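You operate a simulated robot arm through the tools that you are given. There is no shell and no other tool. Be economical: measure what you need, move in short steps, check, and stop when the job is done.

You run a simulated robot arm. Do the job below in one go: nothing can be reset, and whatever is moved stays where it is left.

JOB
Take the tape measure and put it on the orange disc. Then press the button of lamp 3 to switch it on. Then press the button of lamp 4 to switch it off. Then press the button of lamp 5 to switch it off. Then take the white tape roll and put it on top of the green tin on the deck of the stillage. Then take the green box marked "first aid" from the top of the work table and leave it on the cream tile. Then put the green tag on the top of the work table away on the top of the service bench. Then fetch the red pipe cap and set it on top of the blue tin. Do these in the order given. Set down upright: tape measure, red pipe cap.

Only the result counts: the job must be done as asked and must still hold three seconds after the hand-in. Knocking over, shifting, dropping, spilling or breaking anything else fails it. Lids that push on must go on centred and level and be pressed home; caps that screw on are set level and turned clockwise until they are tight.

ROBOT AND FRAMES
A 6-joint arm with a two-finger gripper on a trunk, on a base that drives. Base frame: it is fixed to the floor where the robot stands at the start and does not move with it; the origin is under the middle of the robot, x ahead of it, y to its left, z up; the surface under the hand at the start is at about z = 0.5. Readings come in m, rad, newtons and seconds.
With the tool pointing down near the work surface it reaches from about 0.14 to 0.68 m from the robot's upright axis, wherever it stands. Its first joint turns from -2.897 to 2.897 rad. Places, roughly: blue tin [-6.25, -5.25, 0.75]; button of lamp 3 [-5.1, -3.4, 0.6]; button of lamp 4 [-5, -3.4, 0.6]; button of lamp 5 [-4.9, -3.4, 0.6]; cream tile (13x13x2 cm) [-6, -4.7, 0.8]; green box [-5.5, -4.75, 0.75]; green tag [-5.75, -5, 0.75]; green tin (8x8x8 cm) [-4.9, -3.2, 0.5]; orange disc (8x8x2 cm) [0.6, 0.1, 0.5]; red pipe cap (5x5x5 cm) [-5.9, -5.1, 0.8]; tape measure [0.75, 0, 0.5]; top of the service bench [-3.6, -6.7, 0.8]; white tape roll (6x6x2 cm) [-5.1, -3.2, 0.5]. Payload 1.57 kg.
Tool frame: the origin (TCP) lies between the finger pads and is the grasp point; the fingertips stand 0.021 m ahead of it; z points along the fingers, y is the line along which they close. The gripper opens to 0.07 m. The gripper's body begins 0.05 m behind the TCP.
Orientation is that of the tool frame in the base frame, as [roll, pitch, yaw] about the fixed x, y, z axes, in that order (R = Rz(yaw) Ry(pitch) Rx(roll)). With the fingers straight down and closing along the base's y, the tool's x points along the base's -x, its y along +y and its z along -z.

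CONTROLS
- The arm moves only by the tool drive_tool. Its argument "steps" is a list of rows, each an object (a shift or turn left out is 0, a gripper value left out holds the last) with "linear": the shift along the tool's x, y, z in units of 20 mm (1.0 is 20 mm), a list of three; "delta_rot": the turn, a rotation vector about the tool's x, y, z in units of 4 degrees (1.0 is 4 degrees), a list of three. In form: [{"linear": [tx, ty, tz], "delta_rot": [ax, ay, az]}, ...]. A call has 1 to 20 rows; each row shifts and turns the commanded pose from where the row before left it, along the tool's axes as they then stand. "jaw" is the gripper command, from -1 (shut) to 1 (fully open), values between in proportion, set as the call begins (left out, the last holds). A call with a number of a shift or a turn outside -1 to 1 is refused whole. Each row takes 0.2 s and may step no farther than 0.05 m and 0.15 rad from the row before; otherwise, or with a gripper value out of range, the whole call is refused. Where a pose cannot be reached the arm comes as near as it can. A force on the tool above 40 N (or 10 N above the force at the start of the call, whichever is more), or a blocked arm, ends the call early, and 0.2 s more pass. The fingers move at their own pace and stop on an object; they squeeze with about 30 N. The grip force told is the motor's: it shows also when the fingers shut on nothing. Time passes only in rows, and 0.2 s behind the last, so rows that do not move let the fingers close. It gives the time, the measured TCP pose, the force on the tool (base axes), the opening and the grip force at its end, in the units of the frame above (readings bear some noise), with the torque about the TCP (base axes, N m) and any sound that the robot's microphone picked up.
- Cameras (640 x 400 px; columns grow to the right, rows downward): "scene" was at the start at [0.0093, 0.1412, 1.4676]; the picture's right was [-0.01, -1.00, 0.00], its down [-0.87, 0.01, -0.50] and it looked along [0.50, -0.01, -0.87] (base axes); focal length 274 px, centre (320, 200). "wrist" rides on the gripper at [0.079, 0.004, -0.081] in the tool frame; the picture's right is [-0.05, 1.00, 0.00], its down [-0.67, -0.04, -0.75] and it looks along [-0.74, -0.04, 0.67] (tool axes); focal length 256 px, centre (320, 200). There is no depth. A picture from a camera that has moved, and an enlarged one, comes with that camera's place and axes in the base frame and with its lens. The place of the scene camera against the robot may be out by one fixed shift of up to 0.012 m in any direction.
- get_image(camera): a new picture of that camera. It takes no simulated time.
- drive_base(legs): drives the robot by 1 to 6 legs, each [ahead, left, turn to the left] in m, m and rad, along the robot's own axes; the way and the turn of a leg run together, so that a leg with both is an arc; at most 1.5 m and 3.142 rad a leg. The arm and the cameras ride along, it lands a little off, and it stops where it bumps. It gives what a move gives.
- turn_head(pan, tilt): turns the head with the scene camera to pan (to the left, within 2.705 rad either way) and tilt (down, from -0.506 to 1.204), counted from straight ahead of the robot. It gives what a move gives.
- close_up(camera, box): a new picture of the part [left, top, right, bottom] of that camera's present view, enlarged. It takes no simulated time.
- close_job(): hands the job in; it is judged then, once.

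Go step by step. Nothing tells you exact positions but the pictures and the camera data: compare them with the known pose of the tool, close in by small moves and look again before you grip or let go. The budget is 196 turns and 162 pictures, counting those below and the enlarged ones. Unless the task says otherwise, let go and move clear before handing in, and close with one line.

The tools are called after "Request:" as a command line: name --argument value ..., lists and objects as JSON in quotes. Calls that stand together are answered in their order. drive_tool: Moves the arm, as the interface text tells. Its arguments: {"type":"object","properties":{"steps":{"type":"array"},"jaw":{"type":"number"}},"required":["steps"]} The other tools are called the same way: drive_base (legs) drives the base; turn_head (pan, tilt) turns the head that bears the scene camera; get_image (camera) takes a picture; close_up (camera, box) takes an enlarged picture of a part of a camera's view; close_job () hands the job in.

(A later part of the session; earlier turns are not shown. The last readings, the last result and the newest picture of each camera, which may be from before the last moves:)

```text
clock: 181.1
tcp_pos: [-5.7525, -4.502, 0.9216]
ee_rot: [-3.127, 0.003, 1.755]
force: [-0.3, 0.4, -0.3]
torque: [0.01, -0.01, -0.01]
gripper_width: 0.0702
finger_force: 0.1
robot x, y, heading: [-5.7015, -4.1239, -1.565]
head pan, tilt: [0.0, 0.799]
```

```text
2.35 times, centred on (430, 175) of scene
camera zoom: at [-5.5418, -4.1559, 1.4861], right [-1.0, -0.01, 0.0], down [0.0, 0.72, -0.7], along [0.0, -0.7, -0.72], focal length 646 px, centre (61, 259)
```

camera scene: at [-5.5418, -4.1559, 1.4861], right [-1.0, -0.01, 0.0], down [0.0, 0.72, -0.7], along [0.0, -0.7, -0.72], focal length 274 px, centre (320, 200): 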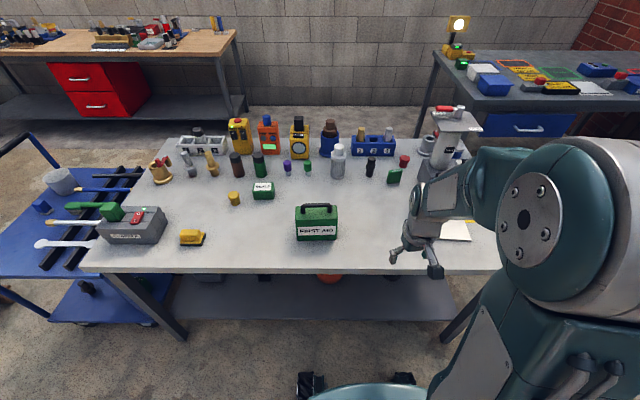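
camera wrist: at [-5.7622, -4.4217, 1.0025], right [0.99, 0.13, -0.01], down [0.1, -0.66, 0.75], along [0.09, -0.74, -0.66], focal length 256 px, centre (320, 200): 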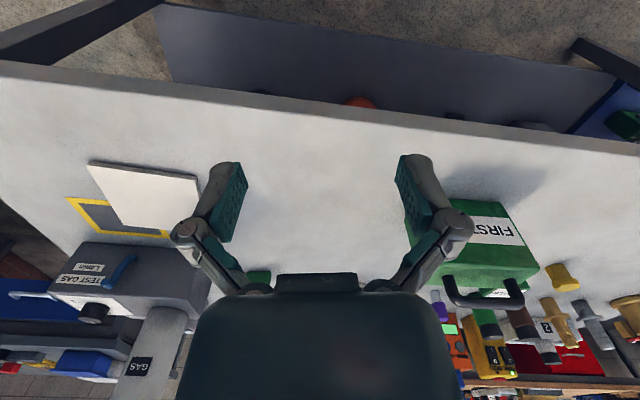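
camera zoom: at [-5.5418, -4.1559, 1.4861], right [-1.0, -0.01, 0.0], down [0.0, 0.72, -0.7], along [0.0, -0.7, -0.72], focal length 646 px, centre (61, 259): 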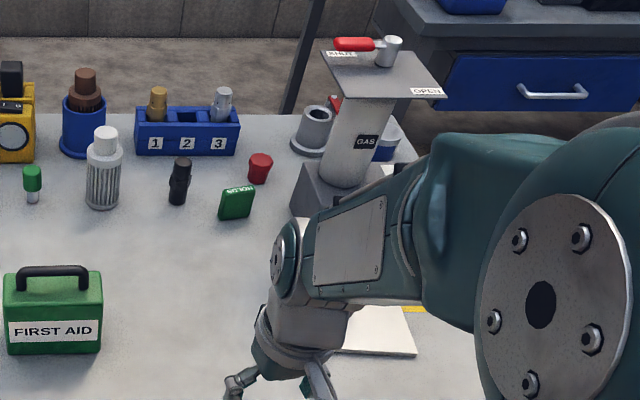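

The first-aid case is 127 mm long (x), ~57 mm thick (y), ~105 mm high with a handle. I'll come a bit closer and turn the gripper to close along y.

Request:
drive_base --legs '[[0.12, 0, 0]]'

Request:
drive_tool --steps '[{"linear": [0, 0, -1], "delta_rot": [0, 0, -1]}, {"linear": [0, 0, -1], "delta_rot": [0, 0, -1]}, {"delta_rot": [0, 0, -1]}, {"delta_rot": [0, 0, -1]}, {"delta_rot": [0, 0, -1]}, {"delta_rot": [0, 0, -1]}, {"delta_rot": [0, 0, -1]}, {"delta_rot": [0, 0, -1]}, {"delta_rot": [0, 0, -1]}, {"delta_rot": [0, 0, -1]}, {"delta_rot": [0, 0, -1]}, {"delta_rot": [0, 0, -1]}, {"delta_rot": [0, 0, -1]}, {"delta_rot": [0, 0, -1]}, {"delta_rot": [0, 0, -1]}, {"delta_rot": [0, 0, -1]}, {"delta_rot": [0, 0, -1]}, {"delta_rot": [0, 0, -1]}, {"delta_rot": [0, 0, -1]}, {"delta_rot": [0, 0, -0.9]}]'

Request:
get_image --camera "wrist"

```text
clock: 182.3
tcp_pos: [-5.7519, -4.6237, 0.92]
ee_rot: [-3.127, 0.005, 1.757]
force: [-0.6, -0.4, 0.2]
torque: [-0.03, -0.02, -0.04]
gripper_width: 0.0702
finger_force: 0.1
robot x, y, heading: [-5.6995, -4.2405, -1.56]
head pan, tilt: [0.0, 0.799]
```

```text
clock: 186.5
tcp_pos: [-5.7511, -4.621, 0.9616]
ee_rot: [-3.136, -0.011, -3.136]
force: [0.5, -0.2, 0.0]
torque: [0.02, -0.03, -0.01]
gripper_width: 0.0699
finger_force: 0.1
robot x, y, heading: [-5.6956, -4.2367, -1.56]
head pan, tilt: [0.0, 0.799]
```

```text
92 pictures are left
camera wrist: at [-5.8288, -4.6168, 1.0443], right [0.05, 1.0, -0.01], down [0.68, -0.03, 0.74], along [0.74, -0.04, -0.68], focal length 256 px, centre (320, 200)
```

wrist: 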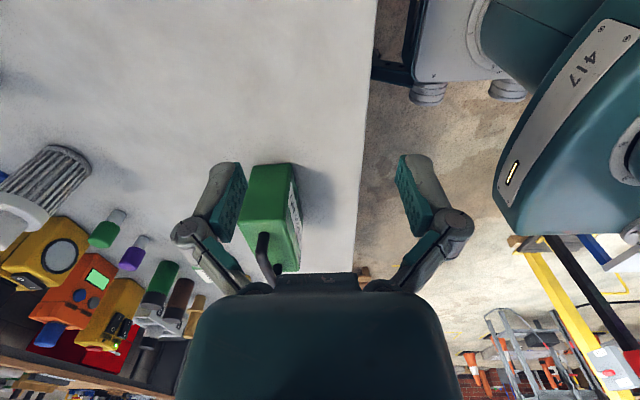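

Request:
drive_tool --steps '[{"linear": [-1, -0.43, 0]}, {"linear": [-1, -0.43, 0]}, {"linear": [-1, -0.43, 0]}, {"linear": [-1, -0.43, 0]}, {"linear": [-1, -0.43, 0]}, {"linear": [-1, -0.43, 0]}, {"linear": [-1, -0.43, 0]}, {"linear": [-1, -0.43, 0]}, {"linear": [-1, -0.43, 0]}, {"linear": [-1, -0.43, 0]}, {"linear": [-1, -0.43, 0]}]'

Request:
get_image --camera "wrist"

Request:
close_up --camera "scene" --box '[230, 140, 430, 265]'

```text
clock: 188.9
tcp_pos: [-5.5306, -4.7136, 0.9583]
ee_rot: [-3.134, -0.013, -3.138]
force: [-0.3, 0.1, -0.1]
torque: [-0.03, 0.0, 0.01]
gripper_width: 0.0701
finger_force: 0.0
robot x, y, heading: [-5.6994, -4.2418, -1.562]
head pan, tilt: [0.0, 0.799]
```

```text
91 pictures are left
camera wrist: at [-5.6079, -4.7083, 1.0415], right [0.05, 1.0, -0.01], down [0.68, -0.03, 0.74], along [0.74, -0.04, -0.68], focal length 256 px, centre (320, 200)
```

wrist: 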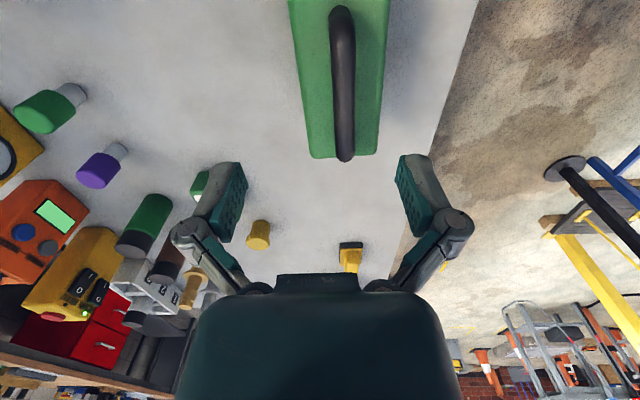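

```text
3.20 times, centred on (330, 202) of scene
camera zoom: at [-5.5393, -4.278, 1.486], right [-1.0, -0.01, 0.0], down [-0.01, 0.72, -0.7], along [0.0, -0.7, -0.72], focal length 878 px, centre (288, 192)
```

zoom: 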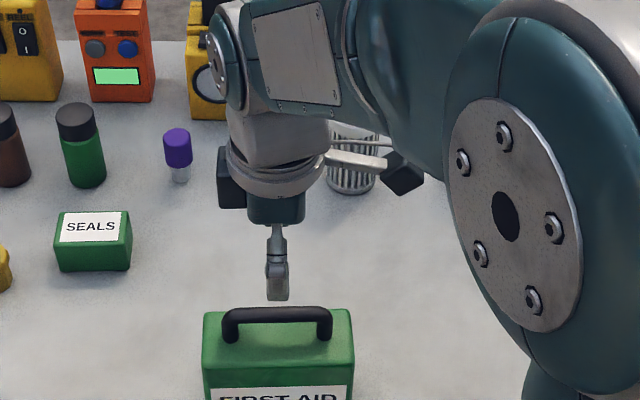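

The case's centre is ~17 mm further north (y ≈ -4.697). Shifting and descending partly.

Request:
drive_tool --steps '[{"linear": [0, 0.85, 0]}, {"linear": [0, 0, 1]}, {"linear": [0, 0, 1]}]'

Request:
get_image --camera "wrist"

```text
clock: 189.7
tcp_pos: [-5.5323, -4.6988, 0.9186]
ee_rot: [-3.135, -0.013, -3.138]
force: [-0.9, 0.2, -0.3]
torque: [-0.01, 0.01, 0.01]
gripper_width: 0.07
finger_force: 0.1
robot x, y, heading: [-5.6979, -4.2409, -1.559]
head pan, tilt: [0.0, 0.799]
```

```text
89 pictures are left
camera wrist: at [-5.6098, -4.6933, 1.0022], right [0.05, 1.0, -0.01], down [0.68, -0.03, 0.74], along [0.74, -0.04, -0.68], focal length 256 px, centre (320, 200)
```

wrist: 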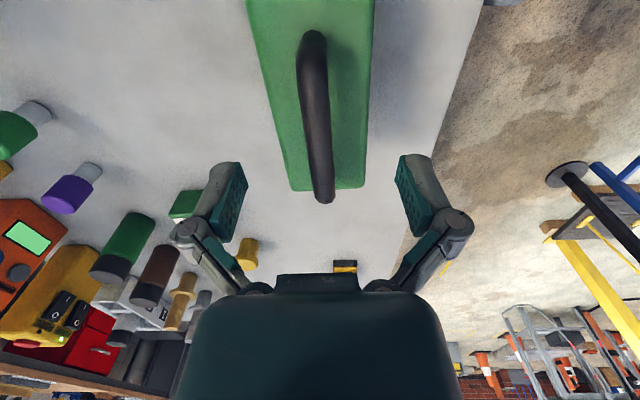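

Request:
drive_tool --steps '[{"linear": [-0.3, 0.05, 0], "delta_rot": [0, 0, -0.5]}, {"linear": [0, 0, 1]}, {"linear": [0, 0, 0.6]}]'

Request:
get_image --camera "wrist"

```text
clock: 190.5
tcp_pos: [-5.5243, -4.6962, 0.8861]
ee_rot: [-3.137, -0.012, -3.102]
force: [0.4, -0.5, -0.4]
torque: [0.0, -0.02, -0.01]
gripper_width: 0.07
finger_force: 0.1
robot x, y, heading: [-5.6972, -4.2424, -1.561]
head pan, tilt: [0.0, 0.799]
```

```text
88 pictures are left
camera wrist: at [-5.6029, -4.6949, 0.9696], right [0.01, 1.0, -0.01], down [0.68, 0.0, 0.74], along [0.74, -0.01, -0.68], focal length 256 px, centre (320, 200)
```

wrist: 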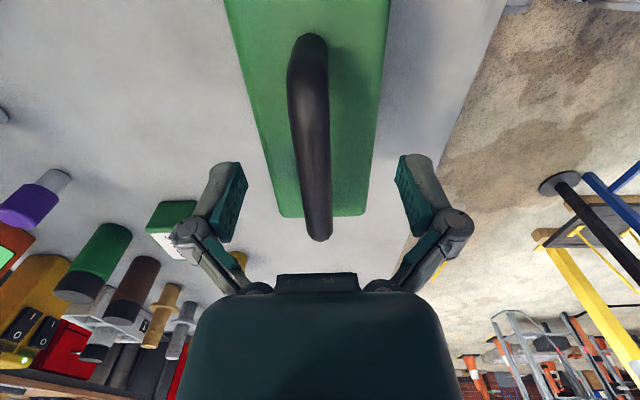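

Request:
drive_tool --steps '[{"linear": [0, -0.06, 0.6]}, {"linear": [0, 0, 0.6]}, {"linear": [0, 0, 0.6]}, {"linear": [0, 0, 0.3]}]'

Request:
get_image --camera "wrist"

Request:
close_up --camera "scene" --box '[270, 180, 366, 265]'

```text
clock: 191.5
tcp_pos: [-5.5244, -4.699, 0.8463]
ee_rot: [-3.132, -0.012, -3.104]
force: [-0.5, 2.9, 14.4]
torque: [-0.14, -0.29, 0.05]
gripper_width: 0.07
finger_force: 0.0
robot x, y, heading: [-5.6981, -4.2438, -1.558]
head pan, tilt: [0.0, 0.799]
```

```text
87 pictures are left
camera wrist: at [-5.6038, -4.6968, 0.9302], right [0.01, 1.0, -0.01], down [0.68, 0.0, 0.74], along [0.74, -0.02, -0.68], focal length 256 px, centre (320, 200)
```

wrist: 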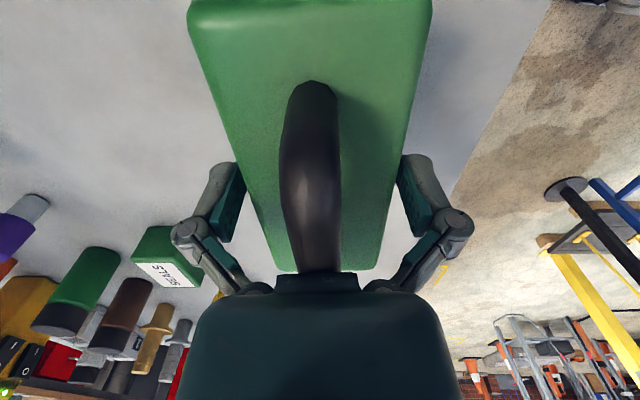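

```text
4.71 times, centred on (318, 222) of scene
camera zoom: at [-5.5403, -4.2771, 1.4862], right [-1.0, -0.01, 0.0], down [-0.01, 0.72, -0.7], along [0.01, -0.7, -0.72], focal length 1291 px, centre (329, 94)
```

zoom: 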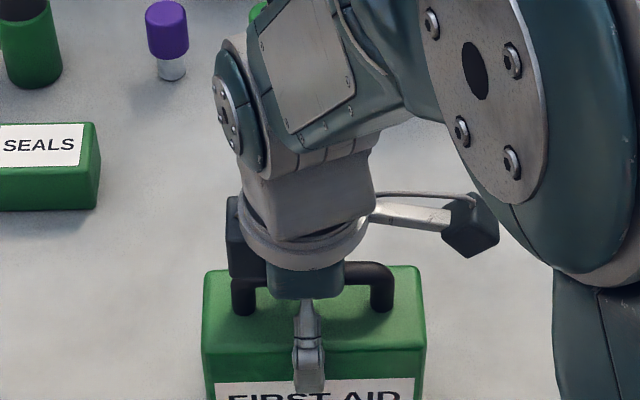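

The palm touched the handle, so this is the depth. Back off a hair and close.

Request:
drive_tool --steps '[{"linear": [0, 0, -0.25]}, {}]'

Request:
drive_tool --steps '[{}, {}, {}]' --jaw -1

Request:
drive_tool --steps '[{"linear": [0, 0, -0.5]}, {"linear": [0, 0, -1]}, {"linear": [0, 0, -1]}]'

Request:
close_up --camera "scene" --box '[250, 160, 390, 280]'

```text
clock: 192.1
tcp_pos: [-5.5263, -4.6986, 0.8509]
ee_rot: [-3.136, -0.014, -3.104]
force: [-0.1, 0.5, -0.1]
torque: [0.0, 0.0, 0.06]
gripper_width: 0.0697
finger_force: 0.1
robot x, y, heading: [-5.7014, -4.2406, -1.565]
head pan, tilt: [0.0, 0.799]
```

```text
clock: 192.9
tcp_pos: [-5.5254, -4.6987, 0.8515]
ee_rot: [-3.135, -0.013, -3.103]
force: [0.6, 2.3, 11.7]
torque: [0.07, 0.04, -0.03]
gripper_width: 0.0598
finger_force: 30.1
robot x, y, heading: [-5.6943, -4.2419, -1.561]
head pan, tilt: [0.0, 0.799]
```

```text
clock: 193.7
tcp_pos: [-5.5248, -4.6989, 0.9021]
ee_rot: [-3.136, -0.012, -3.105]
force: [0.8, 0.1, -5.2]
torque: [-0.02, -0.01, 0.02]
gripper_width: 0.0597
finger_force: 29.7
robot x, y, heading: [-5.6957, -4.2434, -1.564]
head pan, tilt: [0.0, 0.799]
```

```text
3.33 times, centred on (320, 220) of scene
camera zoom: at [-5.5397, -4.2783, 1.486], right [-1.0, -0.01, 0.0], down [-0.01, 0.72, -0.7], along [0.0, -0.7, -0.72], focal length 915 px, centre (320, 133)
```

zoom: 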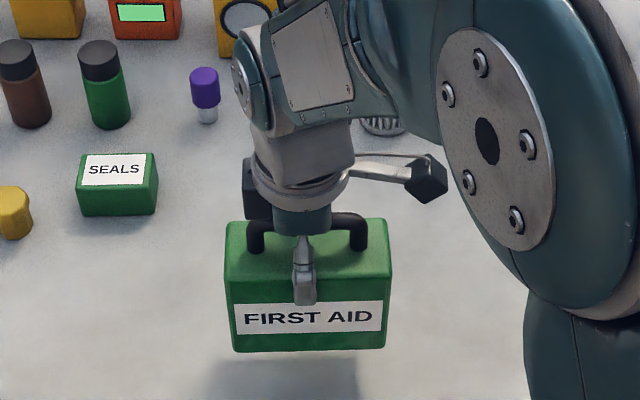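

Lifted cleanly. Carrying it west toward the tile.

Request:
drive_tool --steps '[{"linear": [0, 0, -1]}, {"linear": [1, 0, 0]}, {"linear": [1, 0, 0]}, {"linear": [1, 0, 0]}, {"linear": [1, 0, 0]}, {"linear": [1, 0, 0]}, {"linear": [1, 0, 0]}, {"linear": [1, 0, 0]}, {"linear": [1, 0, 0]}, {"linear": [1, 0, 0]}, {"linear": [1, 0, 0]}, {"linear": [1, 0, 0]}, {"linear": [1, 0, 0]}, {"linear": [1, 0, 0]}, {"linear": [1, 0, 0]}, {"linear": [1, 0, 0]}, {"linear": [1, 0, 0]}, {"linear": [1, 0, 0]}]'

Request:
get_image --camera "wrist"

Request:
get_image --camera "scene"

```text
clock: 197.5
tcp_pos: [-5.8667, -4.7125, 0.9233]
ee_rot: [-3.136, -0.013, -3.102]
force: [0.2, -0.1, -4.9]
torque: [-0.01, -0.01, -0.04]
gripper_width: 0.0599
finger_force: 30.0
robot x, y, heading: [-5.6954, -4.2457, -1.562]
head pan, tilt: [0.0, 0.799]
```

```text
84 pictures are left
camera wrist: at [-5.944, -4.7104, 1.0067], right [0.01, 1.0, -0.01], down [0.68, 0.0, 0.74], along [0.74, -0.01, -0.68], focal length 256 px, centre (320, 200)
```

wrist: 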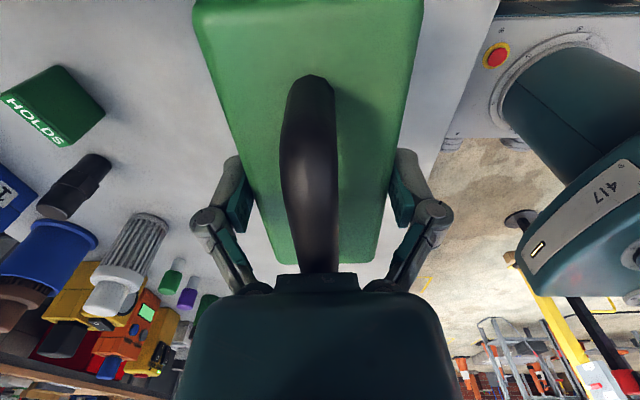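

```text
83 pictures are left
camera scene: at [-5.5426, -4.2784, 1.4864], right [-1.0, -0.01, 0.0], down [-0.01, 0.72, -0.7], along [0.01, -0.7, -0.72], focal length 274 px, centre (320, 200)
```

scene: 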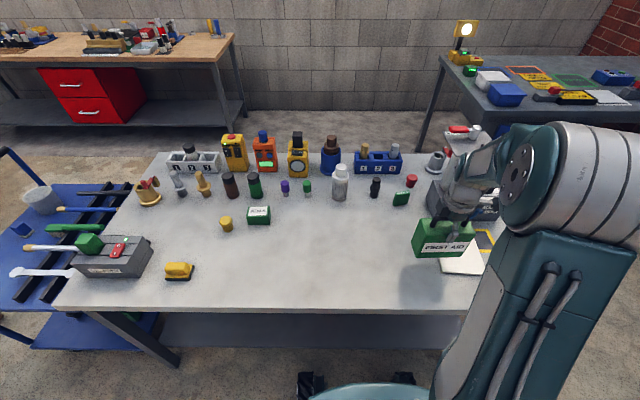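

Request:
close_up --camera "scene" --box '[390, 190, 510, 290]'

```text
4.00 times, centred on (450, 240) of scene
camera zoom: at [-5.5426, -4.2784, 1.4864], right [-1.0, -0.01, 0.0], down [-0.01, 0.72, -0.7], along [0.01, -0.7, -0.72], focal length 1098 px, centre (-200, 40)
```

zoom: 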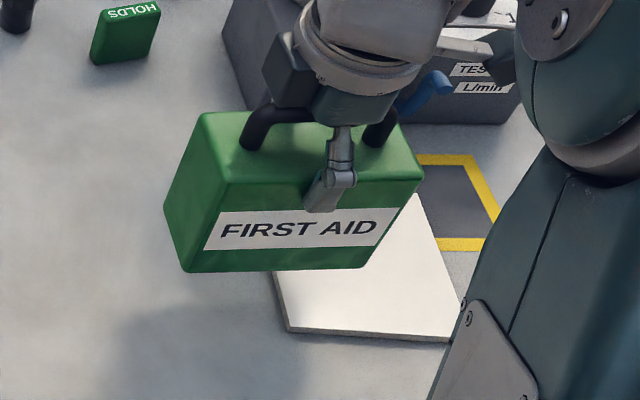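

Tile centre ≈ (-5.965, -4.73). Moving over it, then checking.

Request:
drive_tool --steps '[{"linear": [1, -0.1, 0]}, {"linear": [1, -0.12, 0]}, {"linear": [1, -0.12, 0]}, {"linear": [1, -0.12, 0]}, {"linear": [0.9, -0.12, 0]}, {"linear": [0, 0, 1]}]'

Request:
get_image --camera "wrist"

Request:
close_up --camera "scene" --box '[400, 190, 520, 290]'

```text
clock: 198.9
tcp_pos: [-5.9653, -4.7267, 0.9044]
ee_rot: [-3.135, -0.013, -3.104]
force: [-0.4, 0.3, -4.6]
torque: [-0.01, -0.03, 0.0]
gripper_width: 0.0597
finger_force: 29.8
robot x, y, heading: [-5.6997, -4.2443, -1.561]
head pan, tilt: [0.0, 0.799]
```

```text
81 pictures are left
camera wrist: at [-6.0424, -4.7246, 0.9887], right [0.01, 1.0, -0.01], down [0.68, 0.0, 0.74], along [0.74, -0.02, -0.68], focal length 256 px, centre (320, 200)
```

wrist: 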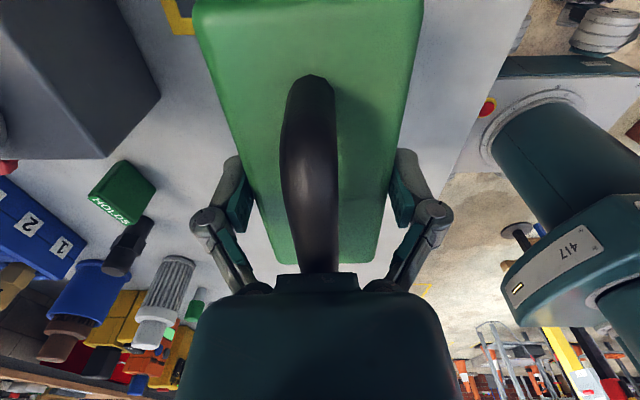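

```text
4.00 times, centred on (460, 240) of scene
camera zoom: at [-5.5431, -4.2785, 1.4864], right [-1.0, -0.01, 0.0], down [-0.01, 0.72, -0.7], along [0.01, -0.7, -0.72], focal length 1098 px, centre (-240, 40)
```

zoom: 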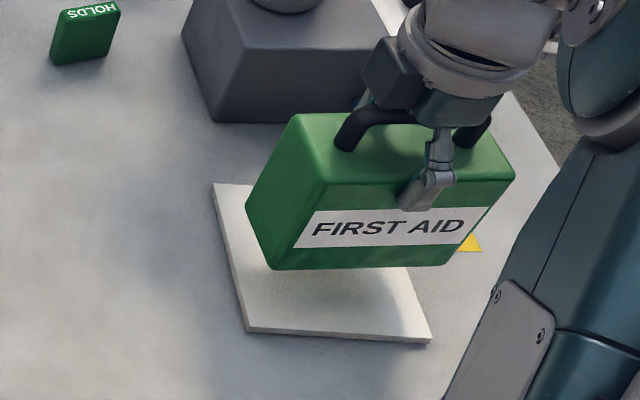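

Tile corners are visible now: centre ≈ (-5.9645, -4.7345), turned slightly. I'll align yaw, shift 8 mm, and lower.

Request:
drive_tool --steps '[{"linear": [0, -0.4, 0.2], "delta_rot": [0, 0, 0.8]}, {"linear": [0, 0, 0.4], "delta_rot": [0, 0, 0.8]}, {"linear": [0, 0, 0.6]}, {"linear": [0, 0, 0.4]}, {"linear": [0, 0, 0.15]}]'

Request:
close_up --camera "scene" --box '[400, 190, 520, 290]'

```text
clock: 200.1
tcp_pos: [-5.9627, -4.736, 0.8701]
ee_rot: [-3.135, -0.011, 3.069]
force: [0.0, 0.2, -5.2]
torque: [0.0, 0.0, -0.02]
gripper_width: 0.0596
finger_force: 30.0
robot x, y, heading: [-5.696, -4.2408, -1.561]
head pan, tilt: [0.0, 0.799]
```

```text
4.00 times, centred on (460, 240) of scene
camera zoom: at [-5.5428, -4.2786, 1.4864], right [-1.0, -0.01, 0.0], down [-0.01, 0.72, -0.7], along [0.01, -0.7, -0.72], focal length 1098 px, centre (-240, 40)
```

zoom: 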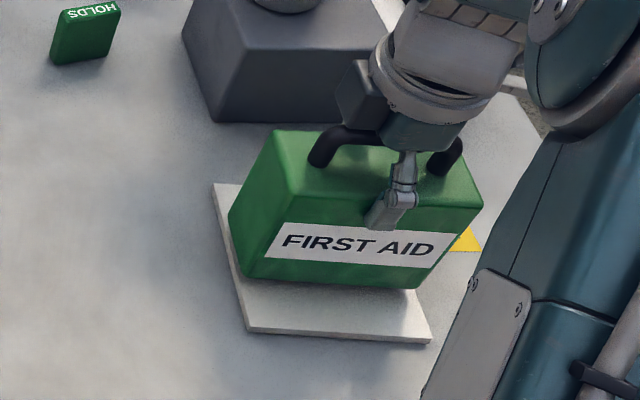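

Request:
drive_tool --steps '[{"linear": [0, 0, 0.15]}, {"linear": [0, 0, 0.12]}, {"linear": [0, 0, 0.1]}, {"linear": [0, 0, 0.1]}]'

Request:
close_up --camera "scene" --box '[400, 190, 520, 290]'

```text
clock: 201.1
tcp_pos: [-5.9644, -4.7359, 0.8618]
ee_rot: [-3.132, -0.013, 3.069]
force: [-1.4, 1.0, 8.1]
torque: [0.51, 0.17, -0.03]
gripper_width: 0.06
finger_force: 30.0
robot x, y, heading: [-5.6969, -4.244, -1.557]
head pan, tilt: [0.0, 0.799]
```

```text
4.00 times, centred on (460, 240) of scene
camera zoom: at [-5.5421, -4.2778, 1.4864], right [-1.0, -0.01, 0.0], down [-0.01, 0.72, -0.7], along [0.01, -0.7, -0.72], focal length 1098 px, centre (-240, 40)
```

zoom: 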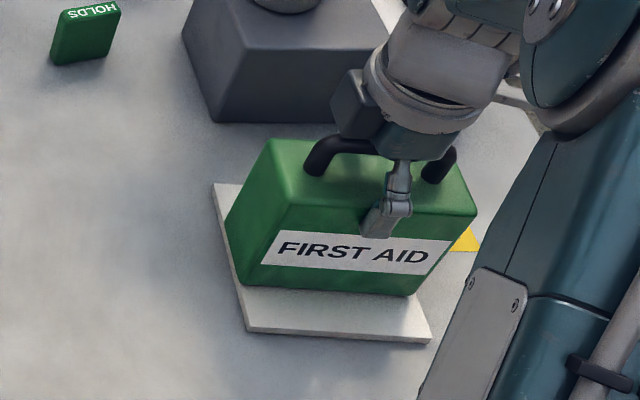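

Contact; the case is well on the tile. Releasing and rising.

Request:
drive_tool --steps '[{"linear": [0, 0, -0.05]}, {}, {}, {"linear": [0, 0, -0.5]}, {"linear": [0, 0, -1]}, {"linear": [0, 0, -1]}, {"linear": [0, 0, -1]}, {"linear": [0, 0, -1]}, {"linear": [0, 0, -1]}, {"linear": [0, 0, -1]}]' --jaw 1

Request:
close_up --camera "scene" --box '[360, 120, 560, 290]'

Request:
get_image --camera "wrist"

```text
clock: 203.3
tcp_pos: [-5.9621, -4.7346, 0.9924]
ee_rot: [-3.133, -0.01, 3.069]
force: [0.1, 0.2, -0.4]
torque: [-0.02, -0.01, -0.04]
gripper_width: 0.07
finger_force: 0.0
robot x, y, heading: [-5.6964, -4.2413, -1.566]
head pan, tilt: [0.0, 0.799]
```

```text
2.35 times, centred on (460, 205) of scene
camera zoom: at [-5.5423, -4.2781, 1.4864], right [-1.0, -0.01, 0.0], down [-0.01, 0.72, -0.7], along [0.01, -0.7, -0.72], focal length 646 px, centre (-9, 188)
```

zoom: 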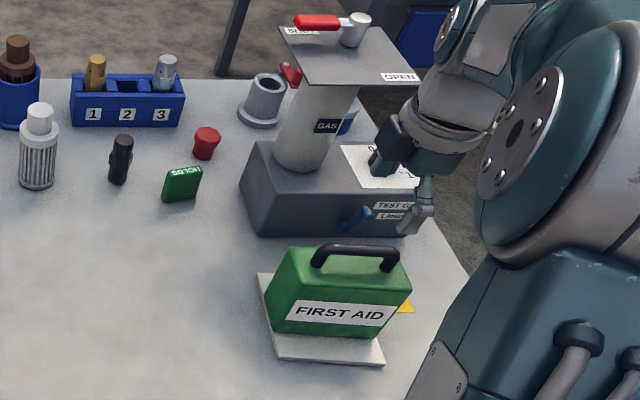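

```text
76 pictures are left
camera wrist: at [-6.04, -4.7232, 1.0753], right [0.13, 0.99, -0.01], down [0.67, -0.08, 0.74], along [0.73, -0.1, -0.68], focal length 256 px, centre (320, 200)
```

wrist: 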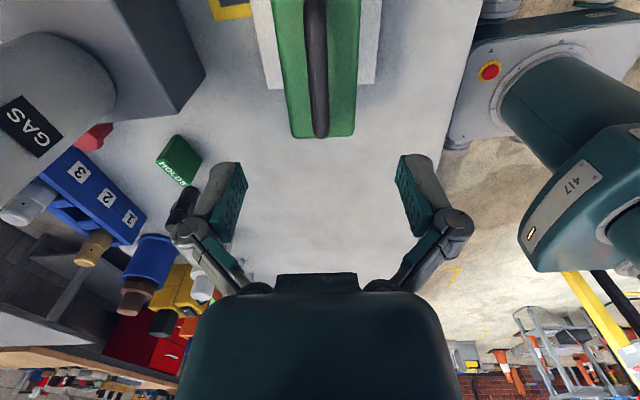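

Done. The green tag ("HOLDS") is at about (-5.829, -4.963). Let me look closely at it, the cap and the blue tin before driving around to the south side.

Request:
close_up --camera "scene" --box '[395, 135, 475, 195]'

Request:
close_up --camera "wrist" --box '[60, 90, 260, 215]'

```text
6.67 times, centred on (435, 165) of scene
camera zoom: at [-5.5423, -4.2781, 1.4864], right [-1.0, -0.01, 0.0], down [-0.01, 0.72, -0.7], along [0.01, -0.7, -0.72], focal length 1829 px, centre (-447, 433)
```

zoom: 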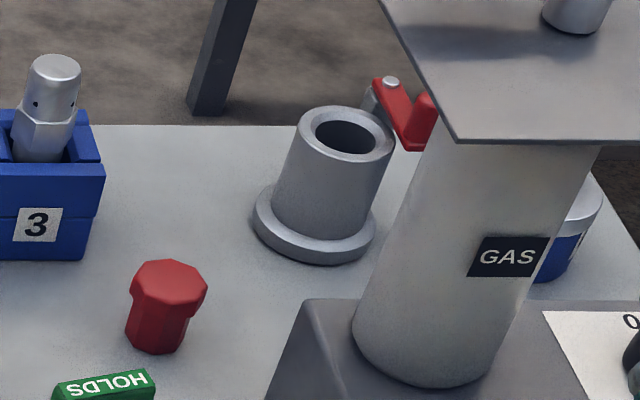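

```text
3.20 times, centred on (160, 152) of wrist
camera zoom: at [-6.04, -4.7232, 1.0753], right [0.13, 0.99, -0.01], down [0.67, -0.08, 0.74], along [0.73, -0.1, -0.68], focal length 819 px, centre (832, 352)
```

zoom: 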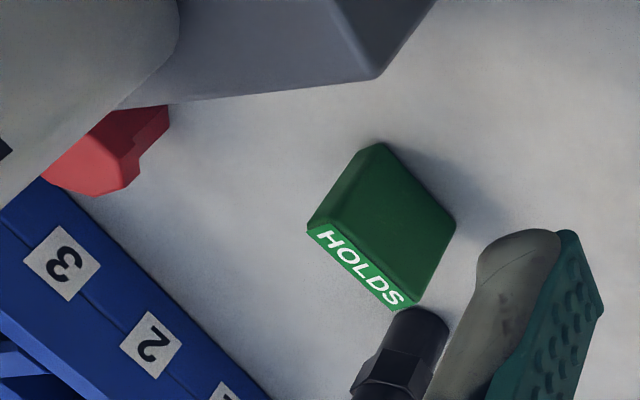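

Next the tag, best reached from the south side. Retracting the arm and driving around the west end of the table.

Request:
drive_tool --steps '[{"linear": [-1, 0.8, -0.3]}, {"linear": [-1, 0.8, -0.3]}, {"linear": [-1, 0.8, -0.3]}, {"linear": [-1, 0.8, -0.3]}, {"linear": [-1, 0.8, -0.3]}, {"linear": [-1, 0.8, -0.3]}, {"linear": [-1, 0.8, -0.3]}, {"linear": [-1, 0.8, -0.3]}, {"linear": [-1, 0.8, 0]}, {"linear": [-1, 0.8, 0]}]'

Request:
drive_base --legs '[[-0.15, 0, 0], [0, -1.05, 0]]'

Request:
turn_head --pan -0.3 --tilt 0.6

Request:
get_image --camera "scene"

```text
clock: 205.5
tcp_pos: [-5.7503, -4.5855, 1.0382]
ee_rot: [-3.135, -0.012, 3.068]
force: [0.2, 0.2, -0.7]
torque: [-0.02, -0.02, 0.02]
gripper_width: 0.0699
finger_force: 0.1
robot x, y, heading: [-5.6962, -4.2432, -1.559]
head pan, tilt: [0.0, 0.799]
```

```text
clock: 211.8
tcp_pos: [-6.7762, -4.4612, 1.0378]
ee_rot: [-3.134, -0.012, 3.09]
force: [0.2, -0.8, 0.1]
torque: [0.04, 0.02, 0.01]
gripper_width: 0.07
finger_force: 0.0
robot x, y, heading: [-6.734, -4.1164, -1.539]
head pan, tilt: [0.0, 0.799]
```

```text
clock: 212.6
tcp_pos: [-6.7786, -4.4597, 1.037]
ee_rot: [-3.132, -0.013, 3.092]
force: [0.4, -0.1, 0.1]
torque: [0.02, -0.03, 0.01]
gripper_width: 0.07
finger_force: 0.1
robot x, y, heading: [-6.7298, -4.116, -1.535]
head pan, tilt: [-0.3, 0.6]
```

```text
73 pictures are left
camera scene: at [-6.6019, -4.1504, 1.5029], right [-0.96, 0.26, 0.0], down [0.15, 0.55, -0.82], along [-0.22, -0.8, -0.57], focal length 274 px, centre (320, 200)
```

scene: 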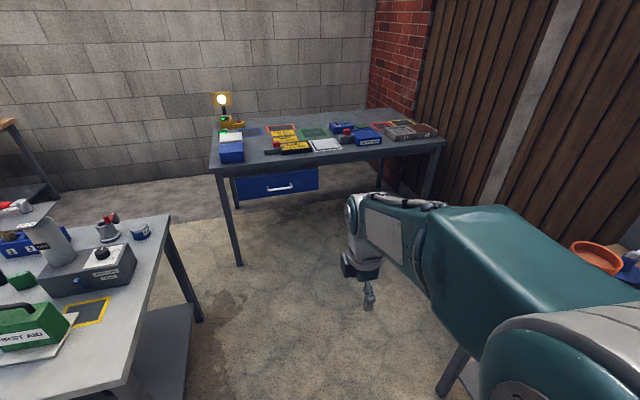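

The gray table blocks the south-west corner, so I'll go back around the east side by the known route.

Request:
drive_base --legs '[[0, 0, -0.036], [0, 1.5, 0], [0, 0.3, 0], [-0.33, 0.85, 0]]'

```text
clock: 226.5
tcp_pos: [-4.1262, -4.1835, 1.0383]
ee_rot: [-3.133, -0.011, 3.011]
force: [-1.2, 0.3, -0.4]
torque: [0.0, 0.0, -0.04]
gripper_width: 0.07
finger_force: 0.0
robot x, y, heading: [-4.0519, -3.8419, -1.622]
head pan, tilt: [-0.3, 0.6]
```

Request:
drive_base --legs '[[0, 0, 0.051], [-0.18, 0.3, 0], [0, 1.5, 0], [0, 0.2, 0]]'

```text
clock: 237.5
tcp_pos: [-2.0963, -4.0057, 1.0362]
ee_rot: [-3.134, -0.007, 3.067]
force: [0.1, 0.2, -0.3]
torque: [0.0, 0.02, -0.03]
gripper_width: 0.07
finger_force: 0.1
robot x, y, heading: [-2.0394, -3.6612, -1.563]
head pan, tilt: [-0.3, 0.6]
```

Request:
drive_base --legs '[[1.5, 0, 0], [0.6, 0, 0], [0, 0, 3.134], [0, 1.5, 0]]'

Request:
turn_head --pan 1.2 --tilt 0.6

Request:
get_image --camera "scene"

```text
clock: 262.1
tcp_pos: [-3.4496, -5.3844, 1.0379]
ee_rot: [-3.135, -0.01, -0.081]
force: [0.5, -0.8, 0.2]
torque: [-0.02, 0.0, -0.01]
gripper_width: 0.0701
finger_force: 0.2
robot x, y, heading: [-3.506, -5.7253, 1.572]
head pan, tilt: [-0.3, 0.6]
```

```text
clock: 263.7
tcp_pos: [-3.4506, -5.3844, 1.0371]
ee_rot: [-3.135, -0.01, -0.081]
force: [0.1, -0.5, -0.2]
torque: [-0.01, 0.01, -0.03]
gripper_width: 0.0701
finger_force: 0.1
robot x, y, heading: [-3.5071, -5.7245, 1.576]
head pan, tilt: [1.201, 0.6]
```

```text
72 pictures are left
camera scene: at [-3.7428, -5.7666, 1.5029], right [0.36, 0.93, 0.0], down [0.53, -0.2, -0.82], along [-0.77, 0.3, -0.57], focal length 274 px, centre (320, 200)
```

scene: 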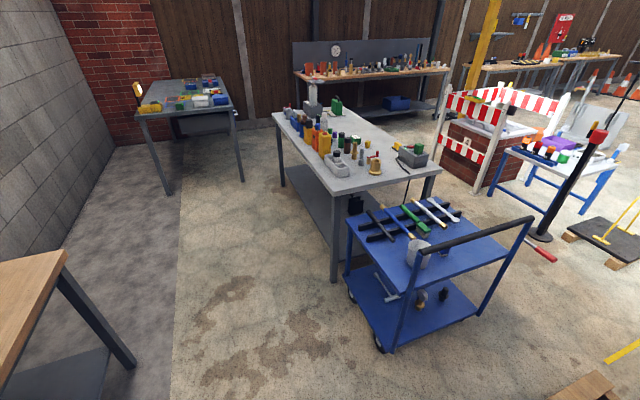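

Continuing west along the aisle to the south side of the work table.

Request:
drive_base --legs '[[0, 1.5, 0], [0, 0.85, 0]]'

Request:
turn_head --pan 0.0 --tilt 0.75

Request:
get_image --camera "scene"

Request:
get_image --camera "wrist"

```text
clock: 275.1
tcp_pos: [-5.7657, -5.3618, 1.0387]
ee_rot: [-3.133, -0.011, -0.093]
force: [-0.3, 0.3, -0.7]
torque: [0.01, 0.03, 0.01]
gripper_width: 0.0699
finger_force: 0.1
robot x, y, heading: [-5.8276, -5.7023, 1.566]
head pan, tilt: [1.201, 0.6]
```

```text
clock: 276.5
tcp_pos: [-5.7668, -5.3611, 1.0374]
ee_rot: [-3.136, -0.01, -0.09]
force: [0.4, 0.1, 0.4]
torque: [0.0, -0.04, -0.01]
gripper_width: 0.07
finger_force: 0.1
robot x, y, heading: [-5.8288, -5.6986, 1.562]
head pan, tilt: [0.0, 0.75]
```

```text
71 pictures are left
camera scene: at [-5.9786, -5.6907, 1.4901], right [1.0, -0.01, 0.0], down [0.0, -0.68, -0.73], along [0.01, 0.73, -0.68], focal length 274 px, centre (320, 200)
```

scene: 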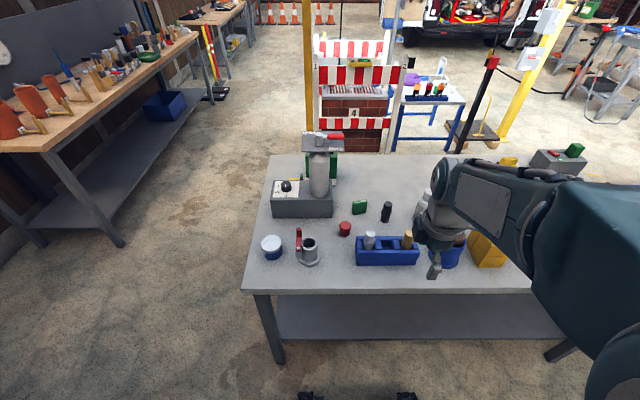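

```text
70 pictures are left
camera wrist: at [-5.6883, -5.3724, 1.1209], right [-0.14, -0.99, -0.01], down [-0.67, 0.09, 0.74], along [-0.73, 0.11, -0.68], focal length 256 px, centre (320, 200)
```

wrist: 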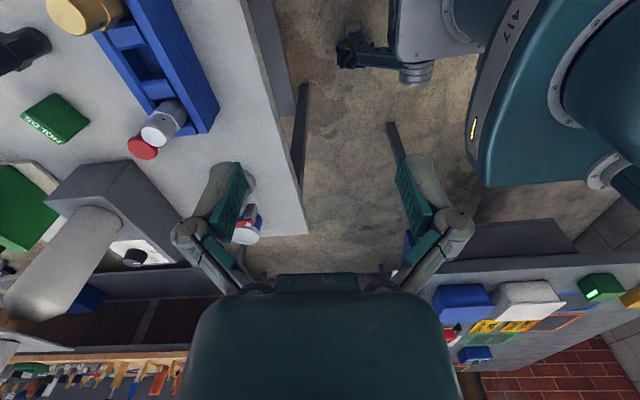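

I see the blue tin near the table corner, cap, and tag. I'll move a bit closer and zoom in.

Request:
drive_base --legs '[[0.1, 0.08, 0.009]]'

Request:
close_up --camera "scene" --box '[250, 170, 450, 300]'

```text
clock: 277.8
tcp_pos: [-5.8458, -5.2597, 1.0381]
ee_rot: [-3.135, -0.006, -0.08]
force: [-0.1, 0.4, -0.4]
torque: [0.0, 0.0, -0.01]
gripper_width: 0.0701
finger_force: 0.0
robot x, y, heading: [-5.9036, -5.6055, 1.573]
head pan, tilt: [0.0, 0.75]
```

```text
3.08 times, centred on (350, 235) of scene
camera zoom: at [-6.0504, -5.5919, 1.4908], right [1.0, 0.0, 0.0], down [0.0, -0.68, -0.73], along [0.0, 0.73, -0.68], focal length 844 px, centre (228, 92)
```

zoom: 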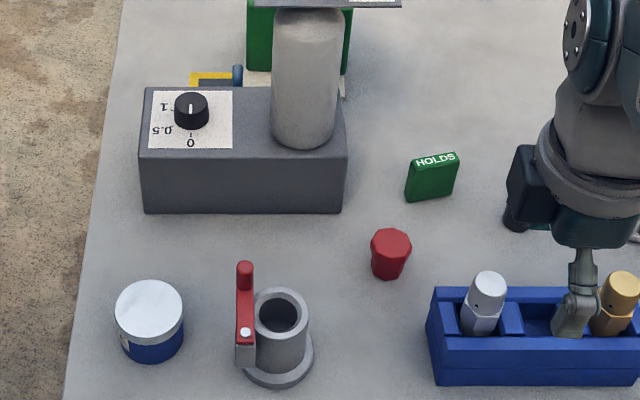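

Moving over the tag with a slow descent at the end.

Request:
drive_tool --steps '[{"linear": [0, -1, 0]}, {"linear": [0, -1, 0]}, {"linear": [0, -1, 0]}, {"linear": [0, -1, 0]}, {"linear": [0, -1, 0]}, {"linear": [0, -1, 0]}, {"linear": [0, -1, 0]}, {"linear": [0, -1, 0]}, {"linear": [0, -1, 0]}, {"linear": [0, -1, 0]}, {"linear": [0, -1, 0]}, {"linear": [0, -1, 0.7]}, {"linear": [0, -1, 1]}, {"linear": [0, -1, 1]}, {"linear": [-0.2, -0.9, 1]}, {"linear": [0, 0, 1]}, {"linear": [0, 0, 1]}]'

Request:
get_image --camera "wrist"

Request:
close_up --camera "scene" --box '[290, 150, 430, 250]'

```text
clock: 281.4
tcp_pos: [-5.8275, -4.9613, 0.9262]
ee_rot: [-3.137, -0.012, -0.08]
force: [0.5, 0.1, 0.6]
torque: [0.02, -0.02, -0.01]
gripper_width: 0.07
finger_force: 0.1
robot x, y, heading: [-5.9012, -5.6003, 1.573]
head pan, tilt: [0.0, 0.75]
```

```text
68 pictures are left
camera wrist: at [-5.7487, -4.9724, 1.0094], right [-0.13, -0.99, -0.01], down [-0.67, 0.08, 0.74], along [-0.73, 0.1, -0.68], focal length 256 px, centre (320, 200)
```

wrist: 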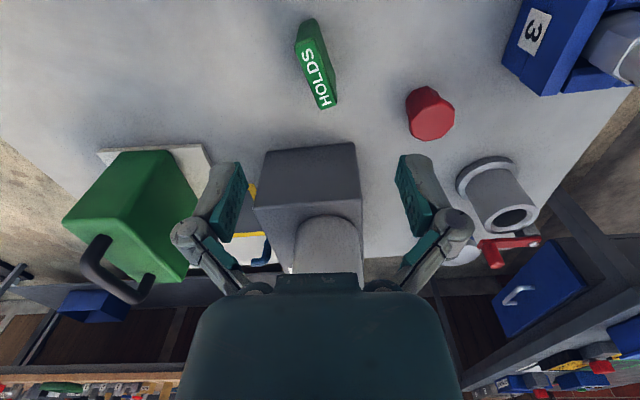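

```text
4.00 times, centred on (360, 200) of scene
camera zoom: at [-6.0574, -5.5903, 1.4901], right [1.0, 0.0, 0.0], down [0.0, -0.68, -0.73], along [0.0, 0.73, -0.68], focal length 1098 px, centre (160, 200)
```

zoom: 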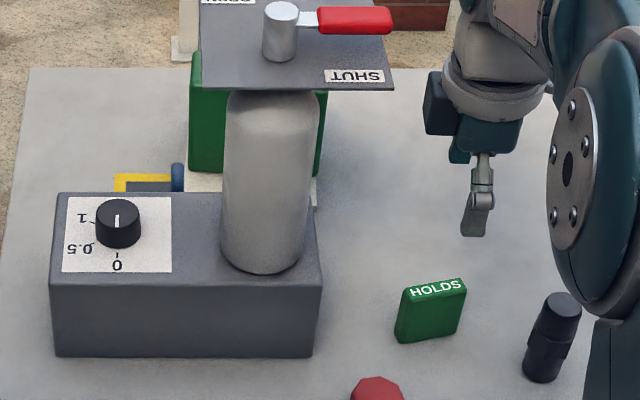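

The tag's slab is turned ~22°. I'll rotate to match it, centre and go lower.

Request:
drive_tool --steps '[{"delta_rot": [0, 0, -1]}, {"delta_rot": [0, 0, -1]}, {"delta_rot": [0, 0, -1]}, {"delta_rot": [0, 0, -1]}, {"delta_rot": [0, 0, -1]}, {"delta_rot": [0, 0, -1]}, {"delta_rot": [0, 0, -0.7]}, {"linear": [-0.27, -0.33, 0.5]}, {"linear": [0, 0, 1]}, {"linear": [0, 0, 1]}, {"linear": [0, 0, 1]}]'

Request:
get_image --camera "wrist"

```text
clock: 283.8
tcp_pos: [-5.8365, -4.9585, 0.8556]
ee_rot: [-3.141, -0.014, 0.388]
force: [0.3, -0.2, 1.0]
torque: [0.04, 0.01, 0.01]
gripper_width: 0.0699
finger_force: 0.1
robot x, y, heading: [-5.9081, -5.6067, 1.573]
head pan, tilt: [0.0, 0.75]
```

```text
66 pictures are left
camera wrist: at [-5.7617, -4.9325, 0.9396], right [0.33, -0.94, 0.0], down [-0.64, -0.22, 0.74], along [-0.7, -0.24, -0.68], focal length 256 px, centre (320, 200)
```

wrist: 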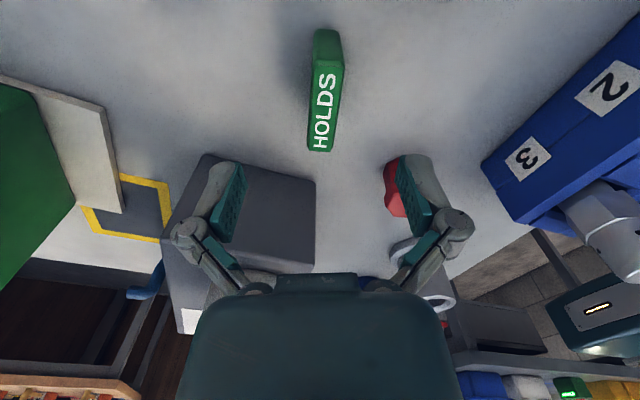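

Request:
drive_tool --steps '[{"linear": [0.15, 0, 1]}, {"linear": [0, 0, 1]}, {"linear": [0, 0, 1]}, {"linear": [0, 0, 0.7]}]'

Request:
get_image --camera "wrist"

```text
clock: 284.8
tcp_pos: [-5.8304, -4.9576, 0.7799]
ee_rot: [-3.14, -0.012, 0.388]
force: [-0.4, 0.7, -0.1]
torque: [-0.03, 0.03, 0.0]
gripper_width: 0.07
finger_force: 0.1
robot x, y, heading: [-5.9019, -5.6009, 1.571]
head pan, tilt: [0.0, 0.75]
```

```text
65 pictures are left
camera wrist: at [-5.7565, -4.9314, 0.8642], right [0.33, -0.94, 0.0], down [-0.64, -0.22, 0.74], along [-0.7, -0.24, -0.68], focal length 256 px, centre (320, 200)
```

wrist: 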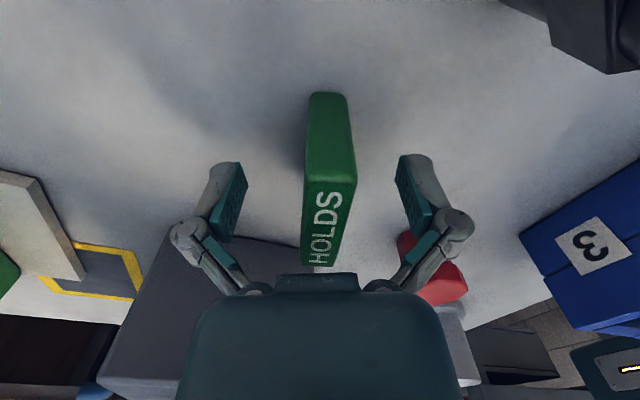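

Request:
drive_tool --steps '[{"linear": [-0.35, 0, 0]}]'

Request:
drive_tool --steps '[{}, {}, {}, {}]' --jaw -1

Request:
drive_tool --steps '[{"linear": [0, 0, -0.5]}, {"linear": [0, 0, -1]}, {"linear": [0, 0, -1]}, {"linear": [0, 0, -1]}, {"linear": [0, 0, -1]}]'

Request:
get_image --camera "wrist"

```text
clock: 285.2
tcp_pos: [-5.8374, -4.9589, 0.7809]
ee_rot: [-3.142, -0.015, 0.388]
force: [0.0, 0.0, -0.1]
torque: [0.05, 0.0, -0.01]
gripper_width: 0.0702
finger_force: 0.1
robot x, y, heading: [-5.9045, -5.6048, 1.575]
head pan, tilt: [0.0, 0.75]
```

```text
clock: 286.2
tcp_pos: [-5.838, -4.9586, 0.7834]
ee_rot: [-3.138, -0.016, 0.389]
force: [1.2, 0.3, 13.5]
torque: [0.03, -0.05, 0.03]
gripper_width: 0.0155
finger_force: 30.4
robot x, y, heading: [-5.906, -5.5999, 1.574]
head pan, tilt: [0.0, 0.75]
```

```text
clock: 287.4
tcp_pos: [-5.8384, -4.9608, 0.8736]
ee_rot: [-3.141, -0.014, 0.388]
force: [-0.8, -0.7, -1.1]
torque: [0.02, 0.01, 0.01]
gripper_width: 0.016
finger_force: 30.1
robot x, y, heading: [-5.9022, -5.6034, 1.572]
head pan, tilt: [0.0, 0.75]
```

```text
64 pictures are left
camera wrist: at [-5.7639, -4.9343, 0.9579], right [0.33, -0.94, 0.0], down [-0.64, -0.22, 0.74], along [-0.7, -0.24, -0.68], focal length 256 px, centre (320, 200)
```

wrist: 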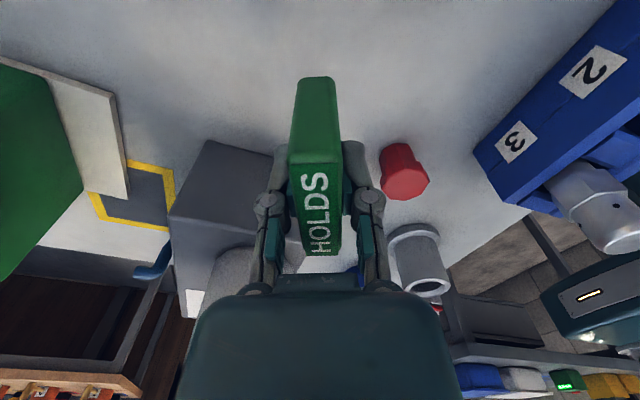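

Tag in hand. Raising and retracting south.

Request:
drive_tool --steps '[{"linear": [0, 0, -1]}, {"linear": [0, 0, -1]}, {"linear": [0, 0, -1]}, {"linear": [0, 0, -1]}, {"linear": [0, 0, -1]}, {"linear": [0, 0, -1]}, {"linear": [-0.377, 0.926, -0.5]}, {"linear": [-0.377, 0.926, -0.5]}, {"linear": [-0.377, 0.926, 0]}, {"linear": [-0.377, 0.926, 0]}, {"linear": [-0.377, 0.926, 0]}, {"linear": [-0.377, 0.926, 0]}, {"linear": [-0.377, 0.926, 0]}, {"linear": [-0.377, 0.926, 0]}, {"linear": [-0.377, 0.926, 0]}, {"linear": [-0.377, 0.926, 0]}, {"linear": [-0.377, 0.926, 0]}, {"linear": [-0.377, 0.926, 0]}, {"linear": [-0.377, 0.926, 0]}, {"linear": [-0.377, 0.926, 0]}]'

Request:
turn_head --pan -2.2 --tilt 0.55

Request:
get_image --camera "scene"

```text
clock: 291.6
tcp_pos: [-5.8382, -5.2401, 1.0109]
ee_rot: [-3.14, -0.013, 0.387]
force: [0.9, -0.6, -0.3]
torque: [-0.01, 0.0, 0.04]
gripper_width: 0.0159
finger_force: 30.1
robot x, y, heading: [-5.9052, -5.5987, 1.568]
head pan, tilt: [0.0, 0.75]
```

```text
clock: 293.7
tcp_pos: [-5.8404, -5.2396, 1.0091]
ee_rot: [-3.141, -0.014, 0.387]
force: [-0.1, 0.2, -0.6]
torque: [-0.01, 0.01, -0.01]
gripper_width: 0.0159
finger_force: 29.8
robot x, y, heading: [-5.903, -5.6015, 1.573]
head pan, tilt: [-2.201, 0.55]
```

```text
63 pictures are left
camera scene: at [-5.9846, -5.7274, 1.5076], right [-0.59, -0.81, 0.0], down [-0.42, 0.31, -0.85], along [0.69, -0.5, -0.52], focal length 274 px, centre (320, 200)
```

scene: 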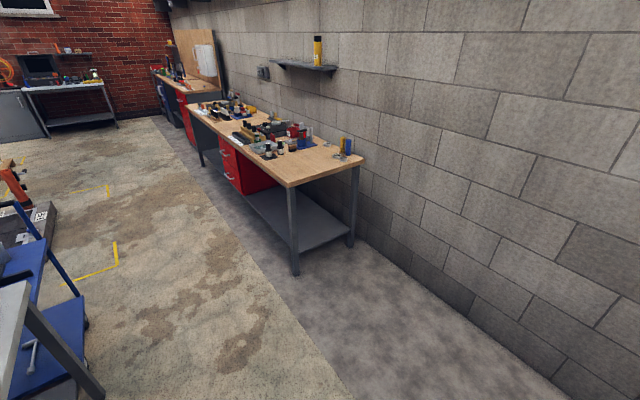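

The service bench (wood top) spans x ≈ -4.8..-2.45, y ≈ -6.38..-6.95, and its west end looks free. Zooming to check.

Request:
close_up --camera "scene" --box '[180, 80, 380, 205]'

```text
3.20 times, centred on (280, 142) of scene
camera zoom: at [-5.9846, -5.7274, 1.5076], right [-0.59, -0.81, 0.0], down [-0.42, 0.31, -0.85], along [0.69, -0.5, -0.52], focal length 878 px, centre (448, 384)
```

zoom: 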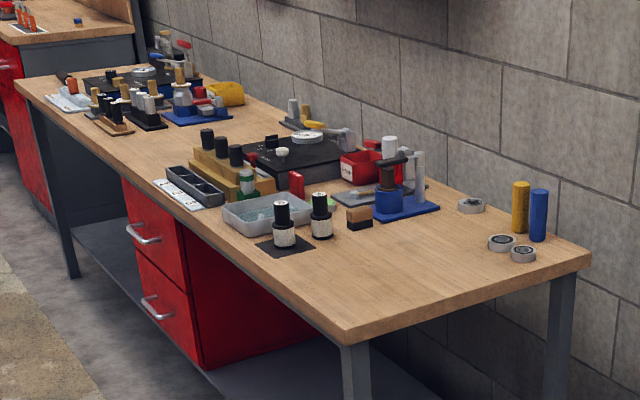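

Free spot at about (-4.66, -6.56). Driving east and turning to face the bench.

Request:
drive_base --legs '[[-0.14, 0, 0], [0, -1.22, 0], [0, 0, -3.14], [0.24, 0, 0]]'

Request:
turn_head --pan 0.0 --tilt 0.8

Request:
get_image --camera "scene"

```text
clock: 309.4
tcp_pos: [-4.6957, -6.3347, 1.0109]
ee_rot: [-3.14, -0.015, -2.676]
force: [-0.2, -0.3, -0.2]
torque: [-0.03, 0.0, 0.0]
gripper_width: 0.0162
finger_force: 29.4
robot x, y, heading: [-4.6584, -5.9632, -1.492]
head pan, tilt: [-2.201, 0.55]
```

```text
clock: 311.4
tcp_pos: [-4.695, -6.3356, 1.0103]
ee_rot: [-3.139, -0.013, -2.675]
force: [0.5, -0.3, 0.6]
torque: [0.01, -0.03, -0.01]
gripper_width: 0.0158
finger_force: 30.4
robot x, y, heading: [-4.6625, -5.9674, -1.487]
head pan, tilt: [0.0, 0.799]
```

```text
61 pictures are left
camera scene: at [-4.503, -5.9898, 1.4861], right [-1.0, -0.08, 0.0], down [-0.06, 0.71, -0.7], along [0.06, -0.69, -0.72], focal length 274 px, centre (320, 200)
```

scene: 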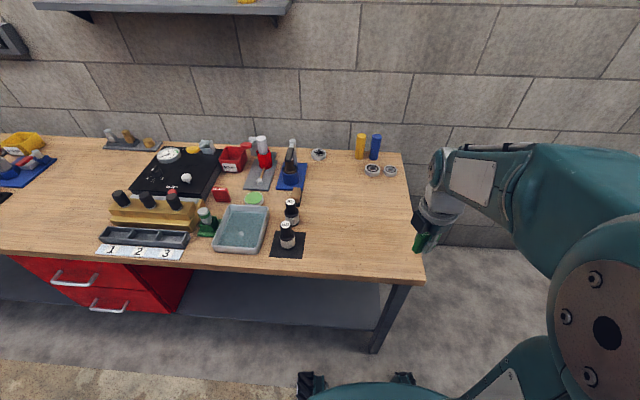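

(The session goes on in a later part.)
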